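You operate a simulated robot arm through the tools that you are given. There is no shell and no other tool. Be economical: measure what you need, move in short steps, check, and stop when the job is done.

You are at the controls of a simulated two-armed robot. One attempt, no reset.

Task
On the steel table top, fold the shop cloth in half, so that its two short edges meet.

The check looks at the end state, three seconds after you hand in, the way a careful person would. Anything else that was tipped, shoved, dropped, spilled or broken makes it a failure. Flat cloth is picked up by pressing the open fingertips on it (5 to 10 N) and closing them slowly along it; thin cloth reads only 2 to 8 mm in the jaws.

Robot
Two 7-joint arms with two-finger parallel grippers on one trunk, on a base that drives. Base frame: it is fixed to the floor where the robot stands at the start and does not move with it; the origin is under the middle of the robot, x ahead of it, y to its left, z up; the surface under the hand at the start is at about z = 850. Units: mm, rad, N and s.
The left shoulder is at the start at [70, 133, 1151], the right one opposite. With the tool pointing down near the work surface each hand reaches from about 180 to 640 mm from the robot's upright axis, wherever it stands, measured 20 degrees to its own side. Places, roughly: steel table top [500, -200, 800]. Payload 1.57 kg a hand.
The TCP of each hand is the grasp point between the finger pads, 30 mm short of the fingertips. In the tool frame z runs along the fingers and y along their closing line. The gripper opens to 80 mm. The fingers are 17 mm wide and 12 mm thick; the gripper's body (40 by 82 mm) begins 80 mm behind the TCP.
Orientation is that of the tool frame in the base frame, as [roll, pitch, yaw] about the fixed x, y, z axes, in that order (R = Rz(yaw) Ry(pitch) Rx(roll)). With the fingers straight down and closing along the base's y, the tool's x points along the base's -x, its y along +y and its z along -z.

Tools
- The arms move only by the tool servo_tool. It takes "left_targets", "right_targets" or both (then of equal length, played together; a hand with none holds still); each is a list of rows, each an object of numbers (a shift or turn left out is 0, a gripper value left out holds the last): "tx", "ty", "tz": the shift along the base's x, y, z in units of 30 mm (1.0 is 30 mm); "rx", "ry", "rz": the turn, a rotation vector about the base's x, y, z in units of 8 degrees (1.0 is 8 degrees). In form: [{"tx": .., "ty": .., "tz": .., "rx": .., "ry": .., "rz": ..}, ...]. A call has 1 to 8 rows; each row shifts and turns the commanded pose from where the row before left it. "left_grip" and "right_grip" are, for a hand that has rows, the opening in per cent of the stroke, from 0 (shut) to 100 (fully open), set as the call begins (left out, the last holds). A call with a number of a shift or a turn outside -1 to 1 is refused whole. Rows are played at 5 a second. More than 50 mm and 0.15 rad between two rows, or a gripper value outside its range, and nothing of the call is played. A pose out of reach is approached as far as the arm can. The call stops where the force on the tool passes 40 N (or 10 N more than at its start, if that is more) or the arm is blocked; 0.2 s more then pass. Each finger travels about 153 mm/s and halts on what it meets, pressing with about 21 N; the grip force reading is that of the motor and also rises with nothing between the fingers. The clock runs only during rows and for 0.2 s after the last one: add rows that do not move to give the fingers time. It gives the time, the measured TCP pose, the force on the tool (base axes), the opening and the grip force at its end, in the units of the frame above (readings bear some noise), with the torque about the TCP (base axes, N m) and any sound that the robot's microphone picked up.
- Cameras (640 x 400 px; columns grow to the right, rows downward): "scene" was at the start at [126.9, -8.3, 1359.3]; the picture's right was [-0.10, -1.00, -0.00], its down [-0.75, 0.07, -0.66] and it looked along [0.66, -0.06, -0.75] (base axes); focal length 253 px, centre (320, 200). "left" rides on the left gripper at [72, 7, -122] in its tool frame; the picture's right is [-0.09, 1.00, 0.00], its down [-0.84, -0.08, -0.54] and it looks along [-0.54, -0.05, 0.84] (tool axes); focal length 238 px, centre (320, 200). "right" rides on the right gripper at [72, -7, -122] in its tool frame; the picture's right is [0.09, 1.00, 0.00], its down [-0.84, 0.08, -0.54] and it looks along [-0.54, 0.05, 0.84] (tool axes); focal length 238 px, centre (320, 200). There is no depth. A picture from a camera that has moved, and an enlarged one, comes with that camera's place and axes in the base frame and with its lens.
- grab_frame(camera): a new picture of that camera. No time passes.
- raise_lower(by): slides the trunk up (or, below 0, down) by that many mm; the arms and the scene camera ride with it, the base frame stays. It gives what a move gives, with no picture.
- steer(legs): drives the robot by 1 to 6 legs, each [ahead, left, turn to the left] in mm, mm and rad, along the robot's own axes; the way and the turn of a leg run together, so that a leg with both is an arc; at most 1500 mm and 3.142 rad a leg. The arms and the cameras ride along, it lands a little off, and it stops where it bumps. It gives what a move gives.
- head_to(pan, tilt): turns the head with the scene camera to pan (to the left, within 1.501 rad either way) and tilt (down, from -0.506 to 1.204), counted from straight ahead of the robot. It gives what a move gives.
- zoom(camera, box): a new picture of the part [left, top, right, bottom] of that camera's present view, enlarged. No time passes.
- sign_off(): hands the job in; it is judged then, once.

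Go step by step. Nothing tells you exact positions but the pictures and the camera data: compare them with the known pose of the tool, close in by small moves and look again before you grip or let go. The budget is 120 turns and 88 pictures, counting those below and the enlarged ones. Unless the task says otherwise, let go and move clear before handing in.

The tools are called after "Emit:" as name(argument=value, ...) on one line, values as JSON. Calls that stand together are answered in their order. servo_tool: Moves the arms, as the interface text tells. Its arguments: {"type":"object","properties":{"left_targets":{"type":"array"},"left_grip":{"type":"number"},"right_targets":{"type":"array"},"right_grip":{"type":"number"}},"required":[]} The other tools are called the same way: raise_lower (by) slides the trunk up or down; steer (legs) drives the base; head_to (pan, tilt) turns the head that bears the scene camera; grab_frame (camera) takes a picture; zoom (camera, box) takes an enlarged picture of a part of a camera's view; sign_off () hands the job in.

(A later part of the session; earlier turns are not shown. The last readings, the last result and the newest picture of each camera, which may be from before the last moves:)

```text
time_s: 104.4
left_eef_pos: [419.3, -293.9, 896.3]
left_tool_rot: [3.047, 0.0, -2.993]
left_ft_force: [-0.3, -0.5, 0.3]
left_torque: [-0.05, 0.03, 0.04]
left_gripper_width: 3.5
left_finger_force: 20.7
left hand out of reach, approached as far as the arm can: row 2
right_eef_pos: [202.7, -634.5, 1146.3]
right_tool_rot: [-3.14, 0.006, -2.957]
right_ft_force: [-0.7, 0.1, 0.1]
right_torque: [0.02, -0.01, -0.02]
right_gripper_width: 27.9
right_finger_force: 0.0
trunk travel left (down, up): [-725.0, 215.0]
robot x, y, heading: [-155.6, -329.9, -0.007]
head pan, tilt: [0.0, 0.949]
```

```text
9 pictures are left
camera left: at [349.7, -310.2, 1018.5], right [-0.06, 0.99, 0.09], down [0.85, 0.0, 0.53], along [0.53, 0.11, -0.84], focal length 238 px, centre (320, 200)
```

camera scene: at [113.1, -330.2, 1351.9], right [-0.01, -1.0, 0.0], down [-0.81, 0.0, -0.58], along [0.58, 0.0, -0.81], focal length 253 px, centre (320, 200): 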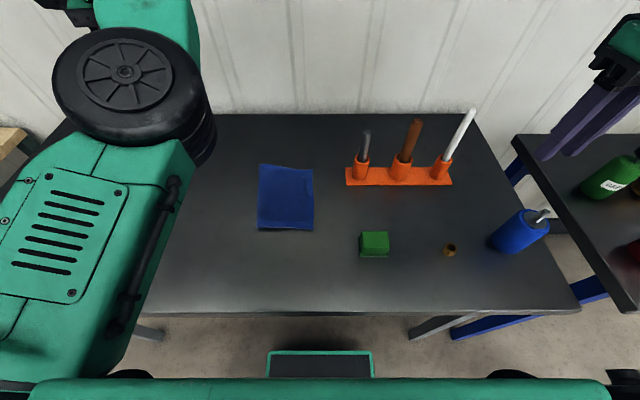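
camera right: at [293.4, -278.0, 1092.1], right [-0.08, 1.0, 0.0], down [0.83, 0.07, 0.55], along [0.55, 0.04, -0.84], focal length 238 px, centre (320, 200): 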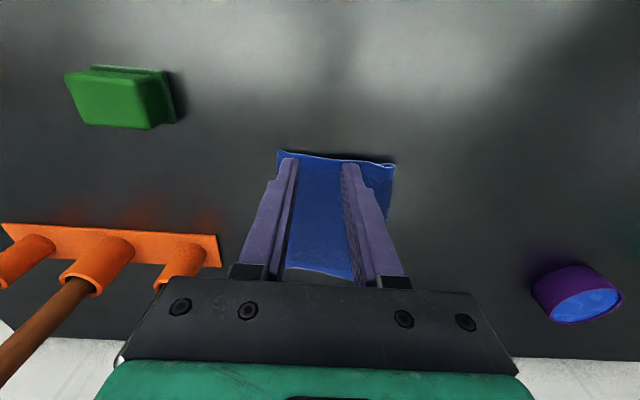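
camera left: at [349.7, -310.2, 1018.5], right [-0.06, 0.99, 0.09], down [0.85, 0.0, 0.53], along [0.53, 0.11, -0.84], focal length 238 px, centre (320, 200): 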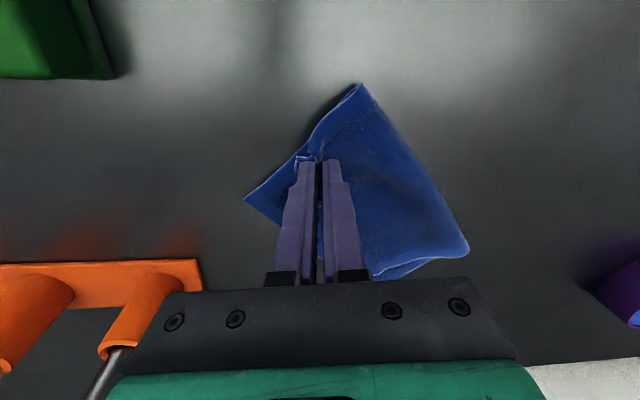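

C seems to be dragged along by the hanging tail. I'll lift clear, let the base carry D (+29,-27), then lower onto C.

Emit:
servo_tool(left_targets=[{"tz": 0.7}, {"tz": 0.6}, {}])

Emit:
steer(legs=[[29, -29, 0]])

Emit:
grab_frame(camera="left")

```text
time_s: 105.2
left_eef_pos: [420.1, -293.5, 935.8]
left_tool_rot: [3.044, 0.001, -2.991]
left_ft_force: [-0.2, 0.1, 0.1]
left_torque: [0.04, 0.04, 0.04]
left_gripper_width: 3.3
left_finger_force: 20.7
right_eef_pos: [203.7, -634.0, 1145.4]
right_tool_rot: [3.141, 0.005, -2.958]
right_ft_force: [0.3, 0.2, 0.0]
right_torque: [0.02, 0.01, 0.01]
right_gripper_width: 28.1
right_finger_force: 0.1
trunk travel left (down, up): [-725.0, 215.0]
robot x, y, heading: [-157.7, -329.4, -0.006]
head pan, tilt: [0.0, 0.949]
```

```text
time_s: 106.0
left_eef_pos: [445.1, -320.5, 935.9]
left_tool_rot: [3.051, 0.001, -2.99]
left_ft_force: [-0.5, 1.1, 0.3]
left_torque: [0.0, -0.04, -0.02]
left_gripper_width: 3.4
left_finger_force: 21.0
right_eef_pos: [228.4, -661.1, 1148.5]
right_tool_rot: [-3.137, 0.01, -2.957]
right_ft_force: [-0.6, 0.7, -0.3]
right_torque: [0.01, -0.05, 0.03]
right_gripper_width: 28.0
right_finger_force: 0.1
trunk travel left (down, up): [-725.0, 215.0]
robot x, y, heading: [-127.2, -355.6, -0.006]
head pan, tilt: [0.0, 0.949]
```

```text
8 pictures are left
camera left: at [375.4, -336.7, 1059.0], right [-0.06, 0.99, 0.09], down [0.85, 0.0, 0.53], along [0.53, 0.11, -0.84], focal length 238 px, centre (320, 200)
```

left: 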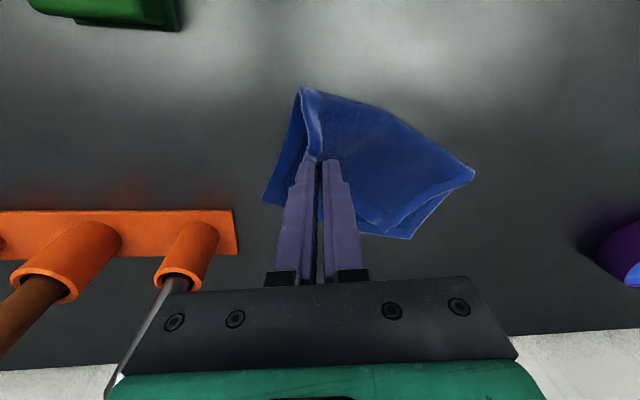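

The folded cloth has swung as a whole: C≈(506,-367), B≈(560,-198), far fold≈(475,-151), so it's a nearly closed book about the near fold. I'll close it by moving D (+41,-26) while lowering.

Emit:
servo_tool(left_targets=[{"tx": 0.4, "tz": -0.4}, {"tz": -0.1}])

Emit:
steer(legs=[[29, -26, 0]])

Emit:
servo_tool(left_targets=[{"tz": -0.5}, {"tz": -0.4}, {}])

Emit:
grab_frame(camera="left")

```text
time_s: 106.7
left_eef_pos: [447.5, -323.6, 932.7]
left_tool_rot: [3.048, 0.001, -2.99]
left_ft_force: [0.3, -0.8, 0.0]
left_torque: [0.01, -0.02, -0.01]
left_gripper_width: 3.3
left_finger_force: 21.3
left hand out of reach, approached as far as the arm can: row 1
right_eef_pos: [231.2, -663.3, 1147.1]
right_tool_rot: [-3.14, 0.007, -2.958]
right_ft_force: [0.0, -0.1, -0.1]
right_torque: [-0.04, -0.01, 0.01]
right_gripper_width: 28.1
right_finger_force: 0.1
trunk travel left (down, up): [-725.0, 215.0]
robot x, y, heading: [-128.0, -356.5, -0.006]
head pan, tilt: [0.0, 0.949]
```

```text
time_s: 107.5
left_eef_pos: [473.7, -347.6, 933.9]
left_tool_rot: [3.048, 0.002, -2.992]
left_ft_force: [0.2, 0.8, 0.7]
left_torque: [-0.04, -0.04, 0.01]
left_gripper_width: 3.1
left_finger_force: 21.2
right_eef_pos: [256.6, -686.3, 1149.3]
right_tool_rot: [-3.136, 0.008, -2.957]
right_ft_force: [-0.2, -0.2, -0.1]
right_torque: [-0.02, 0.01, -0.01]
right_gripper_width: 28.1
right_finger_force: 0.1
trunk travel left (down, up): [-725.0, 215.0]
robot x, y, heading: [-102.7, -384.2, -0.003]
head pan, tilt: [0.0, 0.949]
```

```text
time_s: 108.3
left_eef_pos: [477.2, -349.1, 904.0]
left_tool_rot: [3.046, 0.0, -2.993]
left_ft_force: [1.0, -0.3, 0.3]
left_torque: [-0.01, 0.01, 0.01]
left_gripper_width: 3.2
left_finger_force: 20.8
right_eef_pos: [261.3, -691.2, 1146.0]
right_tool_rot: [3.14, 0.005, -2.958]
right_ft_force: [0.1, -0.3, 0.0]
right_torque: [0.01, 0.01, 0.0]
right_gripper_width: 28.1
right_finger_force: 0.1
trunk travel left (down, up): [-725.0, 215.0]
robot x, y, heading: [-100.9, -384.3, -0.006]
head pan, tilt: [0.0, 0.949]
```

```text
7 pictures are left
camera left: at [407.5, -366.1, 1026.6], right [-0.06, 0.99, 0.1], down [0.85, 0.0, 0.53], along [0.53, 0.11, -0.84], focal length 238 px, centre (320, 200)
```

left: 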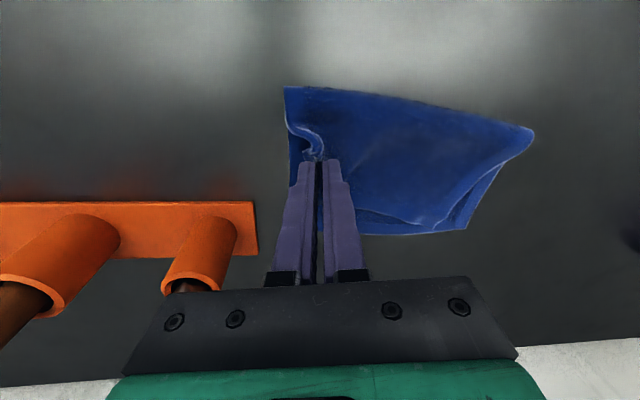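

C stayed put at about (502,-369), with D just above it. I'll lower, release and lift away to look.

Emit:
servo_tool(left_targets=[{"tz": -0.3}, {}])

Emit:
servo_tool(left_targets=[{}, {}, {"tz": 0.5}, {"tz": 1, "rx": -0.6}, {"tz": 1}, {"tz": 0.5, "ty": 1}, {"ty": 1}, {"ty": 1}], left_grip=31)

Emit:
servo_tool(left_targets=[{"ty": 1, "tz": 0.3}, {"ty": 1, "tz": 0.3}, {"ty": 1}, {"ty": 1}, {"ty": 1}, {"ty": 1}])

Emit:
zoom(camera="scene", box=[230, 110, 370, 200])

```text
time_s: 108.9
left_eef_pos: [476.4, -350.2, 894.8]
left_tool_rot: [3.046, 0.001, -2.99]
left_ft_force: [0.4, 0.1, -0.1]
left_torque: [-0.03, 0.0, 0.0]
left_gripper_width: 3.2
left_finger_force: 20.1
right_eef_pos: [259.4, -690.1, 1147.3]
right_tool_rot: [-3.139, 0.008, -2.956]
right_ft_force: [0.2, -0.3, -0.6]
right_torque: [0.0, 0.03, -0.02]
right_gripper_width: 28.0
right_finger_force: 0.0
trunk travel left (down, up): [-725.0, 215.0]
robot x, y, heading: [-99.4, -387.1, -0.004]
head pan, tilt: [0.0, 0.949]
```

```text
time_s: 110.7
left_eef_pos: [477.1, -260.5, 984.2]
left_tool_rot: [3.129, -0.014, -2.991]
left_ft_force: [-0.4, -0.7, 0.3]
left_torque: [0.01, 0.02, 0.01]
left_gripper_width: 24.6
left_finger_force: 0.1
right_eef_pos: [259.8, -689.9, 1146.6]
right_tool_rot: [-3.139, 0.007, -2.958]
right_ft_force: [1.2, -0.3, 0.6]
right_torque: [-0.03, 0.02, 0.0]
right_gripper_width: 27.9
right_finger_force: 0.0
trunk travel left (down, up): [-725.0, 215.0]
robot x, y, heading: [-101.0, -382.7, -0.009]
head pan, tilt: [0.0, 0.949]
```

```text
time_s: 112.1
left_eef_pos: [477.4, -77.8, 1002.9]
left_tool_rot: [3.13, -0.014, -2.991]
left_ft_force: [0.4, -0.7, -0.2]
left_torque: [-0.01, 0.03, 0.0]
left_gripper_width: 24.7
left_finger_force: 0.0
right_eef_pos: [259.5, -688.8, 1146.8]
right_tool_rot: [-3.141, 0.005, -2.957]
right_ft_force: [-0.6, -0.7, 0.8]
right_torque: [-0.02, -0.01, -0.02]
right_gripper_width: 27.9
right_finger_force: 0.1
trunk travel left (down, up): [-725.0, 215.0]
robot x, y, heading: [-98.5, -381.3, -0.003]
head pan, tilt: [0.0, 0.949]
```

```text
4.44 times, centred on (300, 155) of scene
camera zoom: at [21.7, -384.2, 1351.9], right [-0.01, -1.0, 0.0], down [-0.81, 0.0, -0.58], along [0.58, 0.0, -0.81], focal length 1125 px, centre (409, 400)
```

zoom: 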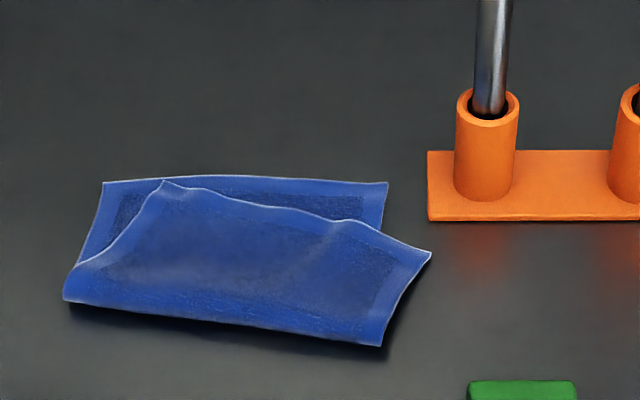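

Now the fold faces me and the short edges lie at the far side: C≈(550,-370), B≈(551,-189), upper D≈(480,-397), A≈(541,-232). I'll take D again (single-layer overhang) with the left hand, carry it to C, then adjust A.

Emit:
servo_tool(left_targets=[{"ty": -1}, {"ty": -1}, {"ty": -1}, {"ty": -1}, {"ty": -1}, {"ty": -1}, {"ty": -1}, {"ty": -1}])

Emit:
servo_tool(left_targets=[{"ty": -1}, {"ty": -1, "rx": 0.6}, {"tz": -1}, {"tz": -1}, {"tz": -0.7}, {}])

Emit:
grab_frame(camera="left")

```text
time_s: 113.9
left_eef_pos: [476.1, -321.8, 1004.1]
left_tool_rot: [3.129, -0.012, -2.992]
left_ft_force: [-0.1, 0.3, -0.7]
left_torque: [-0.01, 0.01, 0.02]
left_gripper_width: 24.7
left_finger_force: 0.1
right_eef_pos: [259.6, -690.3, 1147.6]
right_tool_rot: [3.141, 0.008, -2.957]
right_ft_force: [-0.1, -0.1, -0.6]
right_torque: [0.04, 0.01, -0.02]
right_gripper_width: 28.1
right_finger_force: 0.1
trunk travel left (down, up): [-725.0, 215.0]
robot x, y, heading: [-99.6, -383.4, -0.009]
head pan, tilt: [0.0, 0.949]
```

```text
time_s: 115.3
left_eef_pos: [481.6, -366.2, 930.6]
left_tool_rot: [3.099, 0.016, -2.992]
left_ft_force: [-0.3, 0.0, 0.2]
left_torque: [-0.01, 0.0, 0.0]
left_gripper_width: 24.7
left_finger_force: 0.1
left hand out of reach, approached as far as the arm can: row 2
right_eef_pos: [261.0, -689.5, 1147.2]
right_tool_rot: [-3.139, 0.007, -2.956]
right_ft_force: [0.0, -0.4, 0.3]
right_torque: [0.01, 0.03, -0.01]
right_gripper_width: 28.0
right_finger_force: 0.0
trunk travel left (down, up): [-725.0, 215.0]
robot x, y, heading: [-97.8, -386.2, -0.005]
head pan, tilt: [0.0, 0.949]
```

```text
5 pictures are left
camera left: at [408.8, -376.7, 1051.6], right [-0.06, 1.0, 0.04], down [0.83, 0.03, 0.55], along [0.55, 0.07, -0.83], focal length 238 px, centre (320, 200)
```

left: 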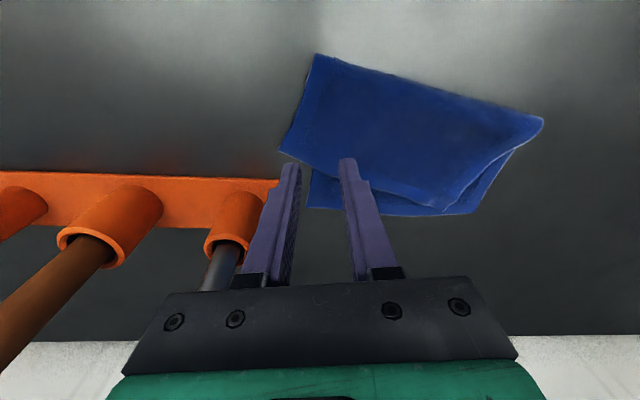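

D is at (489,-399). I'll drive right 14 mm to centre on it, then press down.

Emit:
steer(legs=[[0, -14, 0]])

Emit:
servo_tool(left_targets=[{"tz": -0.8}, {"tz": -0.6}, {}])

Emit:
servo_tool(left_targets=[{"tz": -0.1}, {}])

```text
time_s: 116.1
left_eef_pos: [480.4, -379.3, 930.7]
left_tool_rot: [3.103, 0.015, -2.989]
left_ft_force: [-0.2, 0.6, -0.4]
left_torque: [-0.05, 0.01, -0.01]
left_gripper_width: 24.6
left_finger_force: 0.1
right_eef_pos: [260.0, -701.4, 1147.5]
right_tool_rot: [-3.138, 0.004, -2.957]
right_ft_force: [-0.4, 0.1, 0.3]
right_torque: [-0.03, 0.0, -0.01]
right_gripper_width: 28.0
right_finger_force: 0.0
trunk travel left (down, up): [-725.0, 215.0]
robot x, y, heading: [-99.6, -397.7, -0.001]
head pan, tilt: [0.0, 0.949]
```

```text
time_s: 116.9
left_eef_pos: [480.0, -384.3, 888.4]
left_tool_rot: [3.098, 0.017, -2.99]
left_ft_force: [0.2, -0.1, 0.4]
left_torque: [0.05, 0.02, 0.01]
left_gripper_width: 24.9
left_finger_force: 0.1
right_eef_pos: [259.7, -704.8, 1147.1]
right_tool_rot: [3.141, 0.006, -2.956]
right_ft_force: [-0.2, -0.6, 0.9]
right_torque: [-0.02, 0.0, 0.0]
right_gripper_width: 28.0
right_finger_force: 0.0
trunk travel left (down, up): [-725.0, 215.0]
robot x, y, heading: [-98.7, -395.4, -0.004]
head pan, tilt: [0.0, 0.949]
```

```text
time_s: 117.5
left_eef_pos: [482.1, -382.3, 886.9]
left_tool_rot: [3.101, 0.019, -2.989]
left_ft_force: [0.3, 0.4, 2.7]
left_torque: [0.0, -0.01, 0.0]
left_gripper_width: 24.7
left_finger_force: 0.0
right_eef_pos: [260.1, -704.2, 1147.2]
right_tool_rot: [-3.14, 0.007, -2.957]
right_ft_force: [-0.4, -0.3, 0.8]
right_torque: [-0.02, -0.01, -0.01]
right_gripper_width: 28.4
right_finger_force: 0.0
trunk travel left (down, up): [-725.0, 215.0]
robot x, y, heading: [-103.1, -400.0, -0.003]
head pan, tilt: [0.0, 0.949]
```

I'll shift 6 mm inward so the outer finger has more cloth under it, then press and close.

Emit:
servo_tool(left_targets=[{"tz": 0.15}, {"ty": 0.2}, {"tz": -0.2}, {}])

Emit:
servo_tool(left_targets=[{"tz": -0.07}, {}])

```text
time_s: 118.5
left_eef_pos: [479.6, -374.3, 885.8]
left_tool_rot: [3.104, 0.018, -2.99]
left_ft_force: [-0.9, 0.6, 5.7]
left_torque: [0.1, 0.02, -0.01]
left_gripper_width: 24.5
left_finger_force: 0.1
right_eef_pos: [259.0, -704.4, 1146.2]
right_tool_rot: [-3.141, 0.007, -2.957]
right_ft_force: [-0.2, 0.6, -0.2]
right_torque: [0.0, 0.02, 0.01]
right_gripper_width: 27.8
right_finger_force: 0.0
trunk travel left (down, up): [-725.0, 215.0]
robot x, y, heading: [-100.6, -398.0, -0.012]
head pan, tilt: [0.0, 0.949]
```

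```text
time_s: 119.1
left_eef_pos: [480.0, -374.6, 884.5]
left_tool_rot: [3.101, 0.021, -2.991]
left_ft_force: [2.0, 1.3, 13.4]
left_torque: [0.24, -0.07, -0.05]
left_gripper_width: 25.0
left_finger_force: 0.0
right_eef_pos: [258.0, -705.0, 1148.7]
right_tool_rot: [-3.14, 0.009, -2.956]
right_ft_force: [0.1, 0.0, 0.0]
right_torque: [0.01, -0.02, 0.01]
right_gripper_width: 28.2
right_finger_force: 0.0
trunk travel left (down, up): [-725.0, 215.0]
robot x, y, heading: [-100.7, -401.0, -0.007]
head pan, tilt: [0.0, 0.949]
```

The load is all on the inner finger; I'll tilt 5° more and press again.

Emit:
servo_tool(left_targets=[{"tz": 0.2}, {"rx": 0.6, "ty": -0.05}, {"tz": -0.17}, {}])

Emit:
servo_tool(left_targets=[{"tz": -0.05}, {}])

```text
time_s: 120.1
left_eef_pos: [481.3, -384.6, 889.1]
left_tool_rot: [3.042, 0.037, -3.014]
left_ft_force: [-0.5, -1.3, 0.0]
left_torque: [-0.03, 0.01, -0.03]
left_gripper_width: 24.7
left_finger_force: 0.0
left hand out of reach, approached as far as the arm can: row 2, 3
right_eef_pos: [260.6, -704.5, 1146.6]
right_tool_rot: [-3.142, 0.007, -2.956]
right_ft_force: [0.1, 1.1, 0.1]
right_torque: [-0.01, -0.02, 0.0]
right_gripper_width: 27.8
right_finger_force: 0.2
trunk travel left (down, up): [-725.0, 215.0]
robot x, y, heading: [-98.2, -400.5, -0.006]
head pan, tilt: [0.0, 0.949]
```

```text
time_s: 120.7
left_eef_pos: [477.6, -383.4, 888.5]
left_tool_rot: [3.02, 0.03, -2.99]
left_ft_force: [-0.4, -1.2, -0.5]
left_torque: [0.0, 0.03, 0.02]
left_gripper_width: 25.0
left_finger_force: 0.1
left hand out of reach, approached as far as the arm can: row 1
right_eef_pos: [259.7, -704.4, 1146.8]
right_tool_rot: [-3.14, 0.008, -2.956]
right_ft_force: [-0.7, -0.7, 0.9]
right_torque: [0.01, -0.02, 0.01]
right_gripper_width: 27.9
right_finger_force: 0.2
trunk travel left (down, up): [-725.0, 215.0]
robot x, y, heading: [-102.5, -399.2, -0.004]
head pan, tilt: [0.0, 0.949]
```

At the crossing limit again. I'll raise a bit, drive 45 mm right, and come back with more room.

Emit:
servo_tool(left_targets=[{"tz": 1}, {"tz": 0.3, "ty": 0.7}, {"ty": 0.8}])

Emit:
steer(legs=[[0, -45, 0]])

Emit:
servo_tool(left_targets=[{"tz": -0.3}, {}])

```text
time_s: 121.5
left_eef_pos: [484.5, -350.4, 929.1]
left_tool_rot: [3.019, 0.027, -2.995]
left_ft_force: [0.2, -0.2, -0.1]
left_torque: [0.0, 0.03, -0.02]
left_gripper_width: 25.1
left_finger_force: 0.0
left hand out of reach, approached as far as the arm can: row 3
right_eef_pos: [260.1, -704.4, 1146.4]
right_tool_rot: [-3.14, 0.008, -2.958]
right_ft_force: [0.1, -0.1, -0.1]
right_torque: [0.01, 0.03, 0.0]
right_gripper_width: 28.1
right_finger_force: 0.1
trunk travel left (down, up): [-725.0, 215.0]
robot x, y, heading: [-101.5, -398.5, -0.006]
head pan, tilt: [0.0, 0.949]
```

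```text
time_s: 122.4
left_eef_pos: [483.5, -391.4, 929.7]
left_tool_rot: [3.025, 0.027, -2.993]
left_ft_force: [0.3, -0.3, 0.1]
left_torque: [-0.03, 0.0, -0.01]
left_gripper_width: 24.7
left_finger_force: 0.0
right_eef_pos: [259.7, -742.8, 1148.3]
right_tool_rot: [-3.135, 0.006, -2.956]
right_ft_force: [-0.6, -0.4, -0.2]
right_torque: [-0.06, -0.04, -0.01]
right_gripper_width: 27.9
right_finger_force: 0.0
trunk travel left (down, up): [-725.0, 215.0]
robot x, y, heading: [-103.2, -440.7, 0.0]
head pan, tilt: [0.0, 0.949]
```

```text
time_s: 123.0
left_eef_pos: [482.6, -394.6, 919.0]
left_tool_rot: [3.018, 0.028, -2.993]
left_ft_force: [-0.4, -1.0, -1.1]
left_torque: [0.0, -0.04, -0.02]
left_gripper_width: 24.9
left_finger_force: 0.1
right_eef_pos: [261.4, -745.7, 1147.5]
right_tool_rot: [-3.138, 0.006, -2.955]
right_ft_force: [0.4, -0.3, 0.3]
right_torque: [0.0, 0.01, 0.03]
right_gripper_width: 28.2
right_finger_force: 0.0
trunk travel left (down, up): [-725.0, 215.0]
robot x, y, heading: [-99.4, -440.7, -0.007]
head pan, tilt: [0.0, 0.949]
```

Now back to the pinch point at y≈-382 and down.

Emit:
servo_tool(left_targets=[{"ty": 0.42, "tx": -0.08}, {"tz": -0.7}, {"tz": -0.35}, {}])

Emit:
servo_tool(left_targets=[{"tz": -0.1}, {}])

```text
time_s: 124.0
left_eef_pos: [485.4, -388.7, 890.0]
left_tool_rot: [3.019, 0.031, -2.993]
left_ft_force: [0.3, 0.3, 0.3]
left_torque: [0.02, 0.01, 0.0]
left_gripper_width: 24.7
left_finger_force: 0.1
left hand out of reach, approached as far as the arm can: row 1
right_eef_pos: [259.6, -746.7, 1146.3]
right_tool_rot: [-3.14, 0.008, -2.953]
right_ft_force: [-0.2, 0.0, 0.6]
right_torque: [0.0, -0.04, 0.01]
right_gripper_width: 28.0
right_finger_force: 0.1
trunk travel left (down, up): [-725.0, 215.0]
robot x, y, heading: [-102.8, -440.4, -0.005]
head pan, tilt: [0.0, 0.949]
```

```text
time_s: 124.6
left_eef_pos: [484.8, -390.0, 886.3]
left_tool_rot: [3.019, 0.03, -2.993]
left_ft_force: [-0.7, 0.1, 0.5]
left_torque: [-0.01, 0.0, -0.01]
left_gripper_width: 25.0
left_finger_force: 0.1
right_eef_pos: [260.0, -746.9, 1146.8]
right_tool_rot: [-3.14, 0.007, -2.954]
right_ft_force: [0.7, -0.1, 0.2]
right_torque: [0.03, 0.02, 0.0]
right_gripper_width: 28.2
right_finger_force: 0.0
trunk travel left (down, up): [-725.0, 215.0]
robot x, y, heading: [-100.7, -441.8, -0.003]
head pan, tilt: [0.0, 0.949]
```

The limit here is in x, so I'll use small base moves for the fine placement.

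Emit:
servo_tool(left_targets=[{"tz": 0.3}, {}])

Emit:
steer(legs=[[-6, 9, 0]])

Emit:
servo_tool(left_targets=[{"tz": -0.3}, {"tz": -0.1}, {}])

```text
time_s: 125.2
left_eef_pos: [484.3, -391.4, 896.9]
left_tool_rot: [3.018, 0.028, -2.993]
left_ft_force: [-0.2, -0.6, -0.5]
left_torque: [0.0, -0.03, 0.01]
left_gripper_width: 25.0
left_finger_force: 0.0
right_eef_pos: [260.2, -747.6, 1146.1]
right_tool_rot: [-3.139, 0.009, -2.955]
right_ft_force: [-0.1, 0.1, 0.1]
right_torque: [0.01, 0.0, 0.01]
right_gripper_width: 27.9
right_finger_force: 0.1
trunk travel left (down, up): [-725.0, 215.0]
robot x, y, heading: [-100.9, -439.8, -0.007]
head pan, tilt: [0.0, 0.949]
```

```text
time_s: 125.9
left_eef_pos: [478.8, -381.3, 895.2]
left_tool_rot: [3.017, 0.029, -2.993]
left_ft_force: [0.5, -0.2, -0.4]
left_torque: [0.03, 0.03, -0.01]
left_gripper_width: 24.8
left_finger_force: 0.0
right_eef_pos: [255.2, -740.1, 1144.7]
right_tool_rot: [-3.14, 0.005, -2.955]
right_ft_force: [0.8, -0.3, 0.1]
right_torque: [0.02, -0.02, 0.0]
right_gripper_width: 27.7
right_finger_force: 0.1
trunk travel left (down, up): [-725.0, 215.0]
robot x, y, heading: [-106.8, -431.1, -0.007]
head pan, tilt: [0.0, 0.949]
```

```text
time_s: 126.7
left_eef_pos: [478.1, -381.3, 883.7]
left_tool_rot: [3.019, 0.029, -2.992]
left_ft_force: [0.7, -0.1, 4.5]
left_torque: [-0.02, -0.04, -0.03]
left_gripper_width: 24.9
left_finger_force: 0.1
right_eef_pos: [252.6, -738.4, 1148.3]
right_tool_rot: [-3.138, 0.008, -2.955]
right_ft_force: [0.1, 0.0, 0.4]
right_torque: [-0.01, 0.0, 0.0]
right_gripper_width: 27.9
right_finger_force: 0.1
trunk travel left (down, up): [-725.0, 215.0]
robot x, y, heading: [-108.4, -432.8, -0.005]
head pan, tilt: [0.0, 0.949]
```

Even contact at 4.5 N. I'll press slightly more and close slowly.

Emit:
servo_tool(left_targets=[{"tz": -0.05}], left_grip=24)

Emit:
servo_tool(left_targets=[{}], left_grip=16)

Emit:
servo_tool(left_targets=[{}], left_grip=9)

Emit:
servo_tool(left_targets=[{}, {}], left_grip=0)

```text
time_s: 127.1
left_eef_pos: [479.3, -381.6, 883.6]
left_tool_rot: [3.022, 0.031, -2.994]
left_ft_force: [-0.4, -0.6, 8.0]
left_torque: [0.02, -0.03, -0.02]
left_gripper_width: 18.2
left_finger_force: 0.1
right_eef_pos: [252.5, -738.4, 1146.9]
right_tool_rot: [-3.14, 0.006, -2.954]
right_ft_force: [-0.9, 0.5, 0.1]
right_torque: [-0.03, 0.02, -0.03]
right_gripper_width: 28.3
right_finger_force: 0.0
trunk travel left (down, up): [-725.0, 215.0]
robot x, y, heading: [-105.6, -432.1, -0.008]
head pan, tilt: [0.0, 0.949]
```

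```text
time_s: 127.5
left_eef_pos: [478.5, -381.6, 883.5]
left_tool_rot: [3.02, 0.031, -2.993]
left_ft_force: [1.7, 0.2, 9.6]
left_torque: [0.07, -0.02, -0.03]
left_gripper_width: 12.1
left_finger_force: 0.1
right_eef_pos: [252.6, -739.4, 1148.0]
right_tool_rot: [-3.14, 0.007, -2.956]
right_ft_force: [-0.5, 0.3, -0.3]
right_torque: [-0.01, 0.0, 0.01]
right_gripper_width: 28.0
right_finger_force: 0.0
trunk travel left (down, up): [-725.0, 215.0]
robot x, y, heading: [-108.7, -436.0, 0.001]
head pan, tilt: [0.0, 0.949]
```

```text
time_s: 127.9
left_eef_pos: [477.7, -381.1, 883.4]
left_tool_rot: [3.019, 0.031, -2.993]
left_ft_force: [0.7, -0.8, 11.1]
left_torque: [0.14, -0.03, -0.02]
left_gripper_width: 8.1
left_finger_force: 1.1
right_eef_pos: [251.9, -739.1, 1147.9]
right_tool_rot: [-3.139, 0.007, -2.955]
right_ft_force: [0.0, -0.1, 0.1]
right_torque: [0.0, -0.01, 0.01]
right_gripper_width: 28.1
right_finger_force: 0.0
trunk travel left (down, up): [-725.0, 215.0]
robot x, y, heading: [-109.0, -429.6, -0.003]
head pan, tilt: [0.0, 0.949]
```

```text
time_s: 128.5
left_eef_pos: [477.6, -380.9, 885.2]
left_tool_rot: [3.019, 0.031, -2.994]
left_ft_force: [0.6, 2.1, 13.1]
left_torque: [0.15, 0.01, -0.02]
left_gripper_width: 3.3
left_finger_force: 21.0
right_eef_pos: [251.1, -738.3, 1148.4]
right_tool_rot: [-3.139, 0.008, -2.955]
right_ft_force: [1.2, 0.1, 0.5]
right_torque: [-0.02, 0.02, 0.02]
right_gripper_width: 28.0
right_finger_force: 0.0
trunk travel left (down, up): [-725.0, 215.0]
robot x, y, heading: [-106.8, -434.3, -0.004]
head pan, tilt: [0.0, 0.949]
```

Gripped (3.3 mm). I'll lift, carry D by (+63,+28) to C with a bit of yaw to square the upper layer, then lower and look.

Emit:
servo_tool(left_targets=[{"tz": 0.8}, {"tz": 0.7}])

Emit:
steer(legs=[[63, 0, 0]])

Emit:
servo_tool(left_targets=[{"ty": 0.5, "rz": 0.5}, {"ty": 0.45, "rz": 0.5}, {"tz": -0.5}, {"tz": -0.5}, {}])

Emit:
grab_frame(camera="left")

```text
time_s: 129.1
left_eef_pos: [476.2, -381.0, 927.4]
left_tool_rot: [3.018, 0.027, -2.993]
left_ft_force: [0.1, -1.7, 0.4]
left_torque: [0.02, -0.02, -0.02]
left_gripper_width: 3.2
left_finger_force: 21.2
right_eef_pos: [252.4, -737.5, 1146.9]
right_tool_rot: [-3.139, 0.007, -2.956]
right_ft_force: [0.7, 0.3, -0.3]
right_torque: [0.0, 0.02, 0.0]
right_gripper_width: 28.3
right_finger_force: 0.1
trunk travel left (down, up): [-725.0, 215.0]
robot x, y, heading: [-105.0, -435.4, -0.008]
head pan, tilt: [0.0, 0.949]
```

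```text
time_s: 130.1
left_eef_pos: [541.7, -382.0, 928.3]
left_tool_rot: [3.02, 0.029, -2.994]
left_ft_force: [-0.3, 0.9, 0.0]
left_torque: [-0.01, 0.04, -0.05]
left_gripper_width: 3.1
left_finger_force: 20.7
right_eef_pos: [316.4, -738.1, 1147.8]
right_tool_rot: [-3.139, 0.009, -2.955]
right_ft_force: [-0.1, 1.1, 0.2]
right_torque: [-0.01, -0.01, -0.01]
right_gripper_width: 28.2
right_finger_force: 0.1
trunk travel left (down, up): [-725.0, 215.0]
robot x, y, heading: [-41.5, -433.4, -0.009]
head pan, tilt: [0.0, 0.949]
```

```text
time_s: 131.3
left_eef_pos: [543.6, -352.3, 897.1]
left_tool_rot: [3.019, 0.027, -2.853]
left_ft_force: [0.3, -0.3, 1.0]
left_torque: [0.01, -0.02, -0.04]
left_gripper_width: 3.2
left_finger_force: 21.6
right_eef_pos: [317.7, -738.2, 1147.2]
right_tool_rot: [-3.141, 0.006, -2.954]
right_ft_force: [0.2, -0.3, 0.3]
right_torque: [0.0, -0.02, -0.01]
right_gripper_width: 28.2
right_finger_force: 0.1
trunk travel left (down, up): [-725.0, 215.0]
robot x, y, heading: [-42.7, -435.3, -0.009]
head pan, tilt: [0.0, 0.949]
```

```text
4 pictures are left
camera left: at [474.1, -381.8, 1017.0], right [-0.2, 0.97, 0.12], down [0.83, 0.1, 0.55], along [0.53, 0.21, -0.82], focal length 238 px, centre (320, 200)
```

left: 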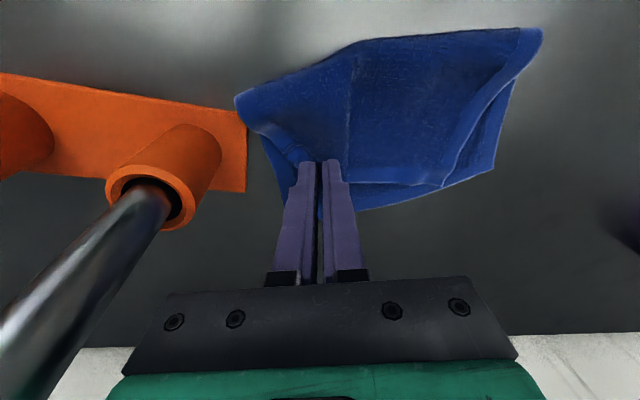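

C follows D exactly, so the inner finger must be catching the lower layer's edge as well. I'll release here, lift and look, then re-grip further out with narrower jaws.

Emit:
servo_tool(left_targets=[{"tz": -0.2}, {}])

Emit:
servo_tool(left_targets=[{}, {}, {"tz": 0.5}, {"tz": 1}, {"tz": 1, "rx": -0.8}, {"ty": 1, "tz": 1}, {"ty": 1}], left_grip=35)

Emit:
servo_tool(left_targets=[{"ty": 1}, {"ty": 1}, {"ty": 1}, {"ty": 1}, {"ty": 1}, {"ty": 1}, {"ty": 1}])

Emit:
zoom(camera="scene", box=[220, 110, 380, 220])

```text
time_s: 131.9
left_eef_pos: [541.8, -351.4, 890.9]
left_tool_rot: [3.02, 0.029, -2.856]
left_ft_force: [1.1, -0.1, 3.1]
left_torque: [0.04, -0.04, -0.04]
left_gripper_width: 2.8
left_finger_force: 21.1
right_eef_pos: [318.0, -738.3, 1147.4]
right_tool_rot: [-3.141, 0.008, -2.954]
right_ft_force: [-0.3, 0.5, -0.3]
right_torque: [0.0, -0.01, -0.03]
right_gripper_width: 28.0
right_finger_force: 0.0
trunk travel left (down, up): [-725.0, 215.0]
robot x, y, heading: [-39.1, -434.7, -0.007]
head pan, tilt: [0.0, 0.949]
```

```text
time_s: 133.5
left_eef_pos: [541.7, -291.3, 995.4]
left_tool_rot: [3.128, -0.004, -2.851]
left_ft_force: [0.0, 0.5, 0.9]
left_torque: [-0.02, 0.01, 0.01]
left_gripper_width: 28.0
left_finger_force: 0.0
right_eef_pos: [319.8, -738.9, 1147.9]
right_tool_rot: [-3.139, 0.007, -2.955]
right_ft_force: [0.0, -0.3, -0.2]
right_torque: [0.0, 0.02, 0.05]
right_gripper_width: 28.1
right_finger_force: 0.1
trunk travel left (down, up): [-725.0, 215.0]
robot x, y, heading: [-42.4, -431.0, -0.008]
head pan, tilt: [0.0, 0.949]
```

```text
time_s: 135.1
left_eef_pos: [542.0, -81.4, 995.3]
left_tool_rot: [3.126, -0.005, -2.852]
left_ft_force: [0.4, 0.7, 0.4]
left_torque: [-0.04, 0.01, 0.0]
left_gripper_width: 28.1
left_finger_force: 0.0
right_eef_pos: [318.8, -738.1, 1148.1]
right_tool_rot: [-3.137, 0.007, -2.955]
right_ft_force: [0.5, 0.4, -0.8]
right_torque: [-0.04, -0.02, 0.01]
right_gripper_width: 28.2
right_finger_force: 0.1
trunk travel left (down, up): [-725.0, 215.0]
robot x, y, heading: [-45.1, -429.3, -0.007]
head pan, tilt: [0.0, 0.949]
```

```text
3.64 times, centred on (300, 165) of scene
camera zoom: at [79.0, -433.5, 1351.9], right [0.0, -1.0, 0.0], down [-0.81, 0.0, -0.58], along [0.58, 0.0, -0.81], focal length 920 px, centre (393, 327)
```

zoom: 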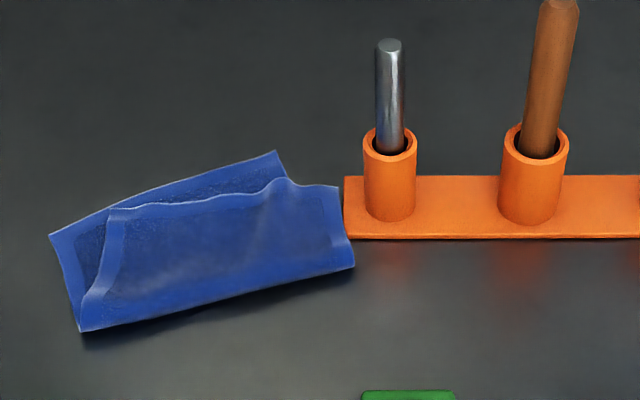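

The upper layer needs to shift about (+13,+48) and turn about 20°. There is a standing ridge on its edge at about (561,-350); straddling that ridge lightly should grip only the upper layer. I'll bring the left hand above it.

Emit:
steer(legs=[[20, 0, 0]])

Emit:
servo_tool(left_targets=[{"ty": -1, "tx": -0.1}, {"ty": -1, "tx": -0.1}, {"ty": -1, "tx": -0.1}, {"ty": -1}, {"ty": -1}, {"ty": -1}, {"ty": -1}, {"ty": -1}], left_grip=35)

Emit:
servo_tool(left_targets=[{"ty": -0.95}, {"tz": -1}, {"tz": -1}, {"tz": -0.8}, {}])

Emit:
grab_frame(camera="left")

```text
time_s: 135.9
left_eef_pos: [558.4, -83.3, 997.7]
left_tool_rot: [3.126, -0.001, -2.852]
left_ft_force: [-0.4, -0.4, -0.4]
left_torque: [0.0, -0.01, 0.03]
left_gripper_width: 28.1
left_finger_force: 0.1
right_eef_pos: [333.0, -738.7, 1147.8]
right_tool_rot: [-3.139, 0.012, -2.957]
right_ft_force: [0.6, 0.3, 0.3]
right_torque: [0.0, 0.0, -0.03]
right_gripper_width: 28.0
right_finger_force: 0.0
trunk travel left (down, up): [-725.0, 215.0]
robot x, y, heading: [-23.1, -435.3, -0.001]
head pan, tilt: [0.0, 0.949]
```

```text
time_s: 137.7
left_eef_pos: [552.6, -323.2, 997.1]
left_tool_rot: [3.127, -0.001, -2.85]
left_ft_force: [0.3, -0.3, 0.1]
left_torque: [0.0, 0.04, -0.03]
left_gripper_width: 27.8
left_finger_force: 0.1
right_eef_pos: [337.8, -739.0, 1147.3]
right_tool_rot: [-3.139, 0.007, -2.955]
right_ft_force: [0.3, 0.2, -0.5]
right_torque: [-0.03, -0.04, -0.01]
right_gripper_width: 27.9
right_finger_force: 0.1
trunk travel left (down, up): [-725.0, 215.0]
robot x, y, heading: [-26.6, -433.1, -0.005]
head pan, tilt: [0.0, 0.949]
```

```text
time_s: 138.9
left_eef_pos: [554.1, -350.8, 910.4]
left_tool_rot: [3.127, -0.004, -2.852]
left_ft_force: [-0.6, 0.7, 0.8]
left_torque: [0.02, 0.0, -0.01]
left_gripper_width: 28.1
left_finger_force: 0.0
right_eef_pos: [338.3, -738.5, 1146.9]
right_tool_rot: [-3.141, 0.007, -2.956]
right_ft_force: [-0.3, -0.2, -0.9]
right_torque: [0.05, -0.03, 0.0]
right_gripper_width: 28.0
right_finger_force: 0.1
trunk travel left (down, up): [-725.0, 215.0]
robot x, y, heading: [-23.3, -431.4, -0.004]
head pan, tilt: [0.0, 0.949]
```

```text
2 pictures are left
camera left: at [484.3, -367.7, 1033.8], right [-0.2, 0.98, 0.01], down [0.83, 0.16, 0.54], along [0.53, 0.12, -0.84], focal length 238 px, centre (320, 200)
```

left: 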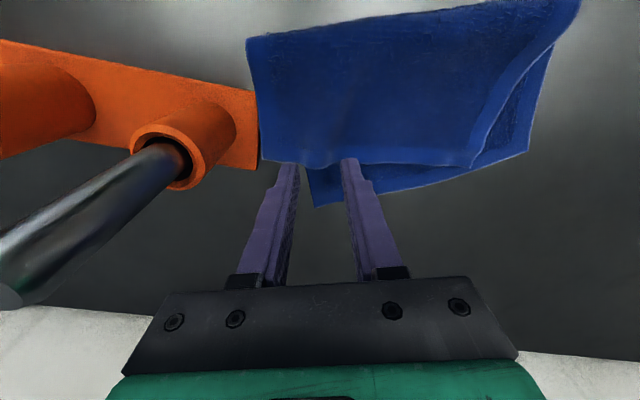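

The ridge lies between the fingers. I'll shift slightly inside, narrow to about 22 mm, touch down lightly and close.

Emit:
servo_tool(left_targets=[{"tx": -0.2, "ty": 0.13}, {"tz": -0.5}, {"tz": -0.2}, {}], left_grip=28)

```text
time_s: 139.9
left_eef_pos: [547.2, -346.9, 889.7]
left_tool_rot: [3.125, -0.004, -2.853]
left_ft_force: [0.4, -0.7, 0.5]
left_torque: [0.02, -0.04, 0.0]
left_gripper_width: 22.5
left_finger_force: 0.0
right_eef_pos: [338.3, -738.6, 1147.5]
right_tool_rot: [-3.141, 0.007, -2.955]
right_ft_force: [0.2, 0.9, 0.3]
right_torque: [0.01, -0.01, 0.0]
right_gripper_width: 28.1
right_finger_force: 0.0
trunk travel left (down, up): [-725.0, 215.0]
robot x, y, heading: [-21.3, -432.2, -0.008]
head pan, tilt: [0.0, 0.949]
```

Emit:
servo_tool(left_targets=[{"tz": -0.1}, {}])

```text
time_s: 140.5
left_eef_pos: [547.7, -347.3, 887.3]
left_tool_rot: [3.125, -0.002, -2.851]
left_ft_force: [0.6, -0.1, 1.8]
left_torque: [-0.05, 0.02, 0.0]
left_gripper_width: 22.3
left_finger_force: 0.1
right_eef_pos: [336.7, -738.4, 1146.6]
right_tool_rot: [-3.14, 0.006, -2.957]
right_ft_force: [-0.5, 0.6, -0.5]
right_torque: [0.02, -0.02, -0.03]
right_gripper_width: 27.9
right_finger_force: 0.1
trunk travel left (down, up): [-725.0, 215.0]
robot x, y, heading: [-25.5, -431.7, 0.002]
head pan, tilt: [0.0, 0.949]
```

Light contact (1.8 N). A hair lower, then I'll close slowly.

Emit:
servo_tool(left_targets=[{"tz": -0.06}], left_grip=21)

Emit:
servo_tool(left_targets=[{}], left_grip=14)

Emit:
servo_tool(left_targets=[{}], left_grip=8)

Emit:
servo_tool(left_targets=[{}, {}], left_grip=0)

```text
time_s: 140.9
left_eef_pos: [546.3, -347.1, 886.9]
left_tool_rot: [3.127, -0.003, -2.853]
left_ft_force: [1.6, -0.6, 6.4]
left_torque: [0.04, -0.05, 0.0]
left_gripper_width: 16.6
left_finger_force: 0.0
right_eef_pos: [336.4, -739.5, 1148.3]
right_tool_rot: [-3.14, 0.007, -2.954]
right_ft_force: [-0.1, 0.1, -0.6]
right_torque: [0.03, 0.0, 0.04]
right_gripper_width: 27.9
right_finger_force: 0.0
trunk travel left (down, up): [-725.0, 215.0]
robot x, y, heading: [-23.8, -435.6, -0.012]
head pan, tilt: [0.0, 0.949]
```

```text
time_s: 141.3
left_eef_pos: [546.4, -347.2, 886.3]
left_tool_rot: [3.127, -0.002, -2.853]
left_ft_force: [0.4, -0.2, 6.4]
left_torque: [0.01, 0.0, -0.02]
left_gripper_width: 11.3
left_finger_force: 0.2
right_eef_pos: [336.5, -739.1, 1147.4]
right_tool_rot: [3.141, 0.006, -2.955]
right_ft_force: [-0.1, -0.2, -0.2]
right_torque: [0.02, 0.01, 0.0]
right_gripper_width: 27.5
right_finger_force: 0.1
trunk travel left (down, up): [-725.0, 215.0]
robot x, y, heading: [-22.9, -433.0, -0.008]
head pan, tilt: [0.0, 0.949]
```

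```text
time_s: 141.7
left_eef_pos: [546.4, -345.3, 886.3]
left_tool_rot: [3.126, -0.002, -2.851]
left_ft_force: [1.2, -0.2, 5.7]
left_torque: [0.02, -0.03, 0.02]
left_gripper_width: 7.2
left_finger_force: 0.9
right_eef_pos: [336.4, -738.3, 1147.0]
right_tool_rot: [-3.14, 0.009, -2.954]
right_ft_force: [-0.4, -0.5, 0.4]
right_torque: [0.03, 0.02, -0.01]
right_gripper_width: 28.0
right_finger_force: 0.0
trunk travel left (down, up): [-725.0, 215.0]
robot x, y, heading: [-23.3, -430.8, -0.01]
head pan, tilt: [0.0, 0.949]
```

```text
time_s: 142.3
left_eef_pos: [546.7, -346.8, 885.9]
left_tool_rot: [3.126, -0.003, -2.852]
left_ft_force: [-1.2, 0.5, 4.7]
left_torque: [-0.02, 0.04, 0.0]
left_gripper_width: 4.1
left_finger_force: 21.1
right_eef_pos: [337.9, -737.9, 1148.0]
right_tool_rot: [-3.142, 0.006, -2.954]
right_ft_force: [0.8, -0.3, 1.2]
right_torque: [-0.01, 0.0, -0.01]
right_gripper_width: 27.9
right_finger_force: 0.1
trunk travel left (down, up): [-725.0, 215.0]
robot x, y, heading: [-24.0, -430.8, -0.005]
head pan, tilt: [0.0, 0.949]
```

Gripped (4.1 mm) with little force. I'll lift, shift (+21,+43) with a 20° turn, lower, release and retreat to look.

Emit:
servo_tool(left_targets=[{"tz": 0.8}, {"tz": 0.7, "ty": 0.2}, {"ty": 0.5, "tx": 0.25, "rz": 0.8}, {"ty": 0.4, "tx": 0.25, "rz": 0.9}, {"ty": 0.33, "tx": 0.2, "rz": 0.8}, {"tz": -0.6}, {"tz": -0.6}, {}])

```text
time_s: 144.1
left_eef_pos: [569.5, -304.1, 895.7]
left_tool_rot: [3.129, -0.003, -2.502]
left_ft_force: [-0.1, 0.1, 0.9]
left_torque: [0.01, 0.01, -0.07]
left_gripper_width: 3.9
left_finger_force: 20.9
right_eef_pos: [337.5, -739.1, 1147.6]
right_tool_rot: [-3.141, 0.006, -2.955]
right_ft_force: [0.1, -0.7, 0.2]
right_torque: [0.0, 0.0, 0.02]
right_gripper_width: 28.1
right_finger_force: 0.1
trunk travel left (down, up): [-725.0, 215.0]
robot x, y, heading: [-24.3, -434.7, -0.001]
head pan, tilt: [0.0, 0.949]
```

It reached the target. I'll release and back off for a look.

Emit:
servo_tool(left_targets=[{"tz": -0.15}, {}])

Emit:
servo_tool(left_targets=[{}, {}, {"tz": 0.5}, {"tz": 1}, {"tz": 1}, {"tz": 1, "ty": 1}, {"ty": 1}, {"ty": 1}], left_grip=28)

Emit:
servo_tool(left_targets=[{"ty": 1}, {"ty": 1}, {"ty": 1}, {"ty": 1}, {"ty": 1}])

Emit:
zoom(camera="scene", box=[210, 110, 360, 220])

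```text
time_s: 144.7
left_eef_pos: [567.6, -304.7, 889.7]
left_tool_rot: [3.127, -0.002, -2.503]
left_ft_force: [0.2, 0.2, 1.4]
left_torque: [-0.01, 0.0, -0.02]
left_gripper_width: 3.6
left_finger_force: 20.9
right_eef_pos: [338.0, -738.9, 1147.1]
right_tool_rot: [-3.14, 0.007, -2.953]
right_ft_force: [0.2, 0.5, 0.0]
right_torque: [0.04, 0.0, 0.0]
right_gripper_width: 28.1
right_finger_force: 0.1
trunk travel left (down, up): [-725.0, 215.0]
robot x, y, heading: [-20.6, -432.5, -0.001]
head pan, tilt: [0.0, 0.949]
```

```text
time_s: 146.5
left_eef_pos: [566.4, -212.7, 992.4]
left_tool_rot: [3.127, -0.006, -2.503]
left_ft_force: [-0.1, 0.6, -0.6]
left_torque: [0.0, 0.01, 0.01]
left_gripper_width: 22.3
left_finger_force: 0.1
right_eef_pos: [338.0, -738.9, 1146.7]
right_tool_rot: [-3.137, 0.006, -2.956]
right_ft_force: [-0.7, 0.0, -0.1]
right_torque: [0.0, 0.02, 0.0]
right_gripper_width: 28.0
right_finger_force: 0.0
trunk travel left (down, up): [-725.0, 215.0]
robot x, y, heading: [-21.3, -436.1, -0.007]
head pan, tilt: [0.0, 0.949]
```

```text
time_s: 147.7
left_eef_pos: [568.7, -80.6, 993.7]
left_tool_rot: [3.127, -0.003, -2.498]
left_ft_force: [-0.3, 0.3, -0.7]
left_torque: [0.04, 0.01, 0.01]
left_gripper_width: 22.5
left_finger_force: 0.0
left hand out of reach, approached as far as the arm can: row 5
right_eef_pos: [337.9, -737.9, 1147.3]
right_tool_rot: [-3.14, 0.007, -2.953]
right_ft_force: [-0.4, -0.8, -0.2]
right_torque: [-0.01, 0.0, 0.01]
right_gripper_width: 28.0
right_finger_force: 0.1
trunk travel left (down, up): [-725.0, 215.0]
robot x, y, heading: [-22.4, -434.5, -0.008]
head pan, tilt: [0.0, 0.949]
```

```text
3.64 times, centred on (285, 165) of scene
camera zoom: at [99.5, -434.5, 1351.9], right [0.0, -1.0, 0.0], down [-0.81, 0.0, -0.58], along [0.58, 0.0, -0.81], focal length 920 px, centre (447, 327)
```

zoom: 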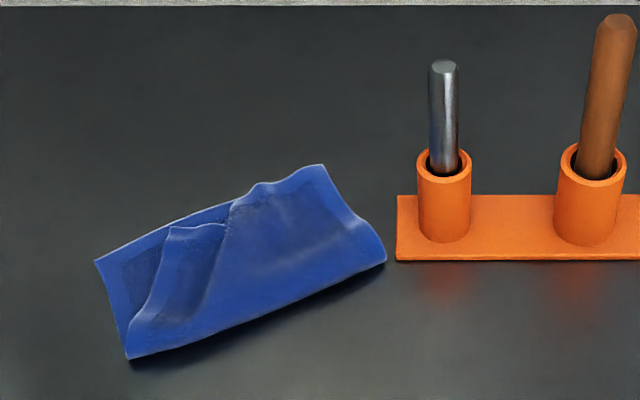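

D now lies exactly on C. A at (541,-237) must slide to B (515,-187), which will stretch out the ridge. I'll pinch A lightly on top, with the closing line along the edge, and let the base carry it.

Emit:
steer(legs=[[-20, 0, 0]])

Emit:
servo_tool(left_targets=[{"ty": -1, "rz": -0.5}, {"ty": -1, "rz": -0.5}, {"ty": -1}, {"ty": -1}, {"ty": -1}, {"ty": -0.9}, {"tz": -1}, {"tz": -1}])

```text
time_s: 148.5
left_eef_pos: [551.9, -82.5, 991.9]
left_tool_rot: [3.125, -0.006, -2.503]
left_ft_force: [0.4, -0.7, -0.6]
left_torque: [-0.02, 0.04, 0.02]
left_gripper_width: 22.6
left_finger_force: 0.1
right_eef_pos: [323.2, -739.5, 1145.0]
right_tool_rot: [3.142, 0.002, -2.956]
right_ft_force: [0.2, 0.8, 0.0]
right_torque: [0.0, 0.06, 0.04]
right_gripper_width: 28.2
right_finger_force: 0.1
trunk travel left (down, up): [-725.0, 215.0]
robot x, y, heading: [-44.1, -434.0, 0.0]
head pan, tilt: [0.0, 0.949]
```

```text
time_s: 150.3
left_eef_pos: [549.3, -258.5, 933.6]
left_tool_rot: [3.127, -0.004, -2.641]
left_ft_force: [0.2, -0.5, 0.8]
left_torque: [0.0, 0.0, 0.03]
left_gripper_width: 22.2
left_finger_force: 0.1
right_eef_pos: [319.0, -738.9, 1146.7]
right_tool_rot: [-3.139, 0.007, -2.953]
right_ft_force: [-0.5, 0.7, 0.8]
right_torque: [0.01, 0.04, 0.04]
right_gripper_width: 27.6
right_finger_force: 0.0
trunk travel left (down, up): [-725.0, 215.0]
robot x, y, heading: [-41.8, -433.6, -0.003]
head pan, tilt: [0.0, 0.949]
```

Emit:
servo_tool(left_targets=[{"tx": -0.27, "ty": -0.03, "tz": -0.5}, {"tz": -0.6}, {"tz": -0.35}, {}])

Emit:
servo_tool(left_targets=[{"tz": -0.1}, {}])

```text
time_s: 151.3
left_eef_pos: [539.1, -260.9, 890.9]
left_tool_rot: [3.127, -0.003, -2.641]
left_ft_force: [-0.2, -0.1, -0.4]
left_torque: [0.0, 0.02, -0.02]
left_gripper_width: 22.4
left_finger_force: 0.0
right_eef_pos: [317.5, -738.4, 1146.7]
right_tool_rot: [-3.139, 0.007, -2.957]
right_ft_force: [-0.1, 0.2, -0.2]
right_torque: [0.03, 0.02, -0.02]
right_gripper_width: 28.0
right_finger_force: 0.1
trunk travel left (down, up): [-725.0, 215.0]
robot x, y, heading: [-43.5, -434.4, -0.005]
head pan, tilt: [0.0, 0.949]
```

```text
time_s: 151.9
left_eef_pos: [539.6, -260.4, 887.7]
left_tool_rot: [3.127, -0.001, -2.641]
left_ft_force: [-0.1, -0.1, 2.8]
left_torque: [-0.05, -0.03, 0.0]
left_gripper_width: 22.4
left_finger_force: 0.1
right_eef_pos: [318.2, -739.0, 1147.0]
right_tool_rot: [-3.14, 0.008, -2.955]
right_ft_force: [0.5, 0.6, 0.3]
right_torque: [0.01, -0.01, 0.0]
right_gripper_width: 27.9
right_finger_force: 0.0
trunk travel left (down, up): [-725.0, 215.0]
robot x, y, heading: [-43.2, -432.8, -0.006]
head pan, tilt: [0.0, 0.949]
```

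Light contact, slightly uneven. I'll tilt a little toward A, press a touch more and close slowly.

Emit:
servo_tool(left_targets=[{"tz": 0.05, "rx": -0.35}, {"tz": -0.1}, {}])

Emit:
servo_tool(left_targets=[{"tz": -0.03}], left_grip=21)

Emit:
servo_tool(left_targets=[{}], left_grip=14)

Emit:
servo_tool(left_targets=[{}], left_grip=8)

Emit:
servo_tool(left_targets=[{}, {}], left_grip=0)

```text
time_s: 152.7
left_eef_pos: [540.3, -260.2, 888.0]
left_tool_rot: [-3.115, -0.027, -2.64]
left_ft_force: [-0.7, 0.6, 4.9]
left_torque: [-0.05, 0.06, -0.04]
left_gripper_width: 22.2
left_finger_force: 0.0
right_eef_pos: [319.1, -737.9, 1148.0]
right_tool_rot: [-3.141, 0.007, -2.954]
right_ft_force: [-0.1, 0.5, -0.9]
right_torque: [0.02, -0.04, -0.01]
right_gripper_width: 28.4
right_finger_force: 0.1
trunk travel left (down, up): [-725.0, 215.0]
robot x, y, heading: [-41.4, -432.7, -0.002]
head pan, tilt: [0.0, 0.949]
```

```text
time_s: 153.1
left_eef_pos: [540.9, -260.2, 886.5]
left_tool_rot: [-3.111, -0.026, -2.641]
left_ft_force: [0.6, -0.1, 7.5]
left_torque: [-0.03, -0.02, -0.02]
left_gripper_width: 16.0
left_finger_force: 0.0
right_eef_pos: [318.1, -739.1, 1146.7]
right_tool_rot: [-3.141, 0.006, -2.954]
right_ft_force: [-0.2, -0.1, 0.0]
right_torque: [0.02, -0.01, -0.03]
right_gripper_width: 28.1
right_finger_force: 0.1
trunk travel left (down, up): [-725.0, 215.0]
robot x, y, heading: [-41.5, -431.9, -0.004]
head pan, tilt: [0.0, 0.949]
```

```text
time_s: 153.5
left_eef_pos: [539.2, -260.4, 886.3]
left_tool_rot: [-3.115, -0.024, -2.64]
left_ft_force: [0.3, -1.0, 7.4]
left_torque: [-0.02, -0.03, 0.0]
left_gripper_width: 11.2
left_finger_force: 0.0
right_eef_pos: [317.8, -738.2, 1148.8]
right_tool_rot: [-3.14, 0.007, -2.954]
right_ft_force: [0.0, 0.9, 0.0]
right_torque: [-0.01, 0.03, -0.03]
right_gripper_width: 28.0
right_finger_force: 0.0
trunk travel left (down, up): [-725.0, 215.0]
robot x, y, heading: [-46.1, -435.4, -0.003]
head pan, tilt: [0.0, 0.949]
```

```text
time_s: 153.9
left_eef_pos: [540.4, -260.4, 885.1]
left_tool_rot: [-3.115, -0.025, -2.642]
left_ft_force: [0.6, -0.5, 8.1]
left_torque: [-0.01, 0.04, -0.02]
left_gripper_width: 6.6
left_finger_force: 0.3
right_eef_pos: [318.0, -737.7, 1148.1]
right_tool_rot: [-3.139, 0.007, -2.956]
right_ft_force: [-0.7, -1.0, 0.9]
right_torque: [0.0, 0.0, 0.04]
right_gripper_width: 28.3
right_finger_force: 0.1
trunk travel left (down, up): [-725.0, 215.0]
robot x, y, heading: [-43.5, -432.1, -0.003]
head pan, tilt: [0.0, 0.949]
```

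```text
time_s: 154.5
left_eef_pos: [539.3, -260.5, 886.5]
left_tool_rot: [-3.114, -0.024, -2.64]
left_ft_force: [0.0, -0.5, 7.8]
left_torque: [-0.06, 0.01, 0.03]
left_gripper_width: 3.0
left_finger_force: 21.5
right_eef_pos: [316.0, -739.5, 1146.8]
right_tool_rot: [-3.139, 0.006, -2.954]
right_ft_force: [0.1, -1.1, 0.0]
right_torque: [0.04, 0.01, -0.01]
right_gripper_width: 28.2
right_finger_force: 0.1
trunk travel left (down, up): [-725.0, 215.0]
robot x, y, heading: [-45.9, -435.7, -0.003]
head pan, tilt: [0.0, 0.949]
```

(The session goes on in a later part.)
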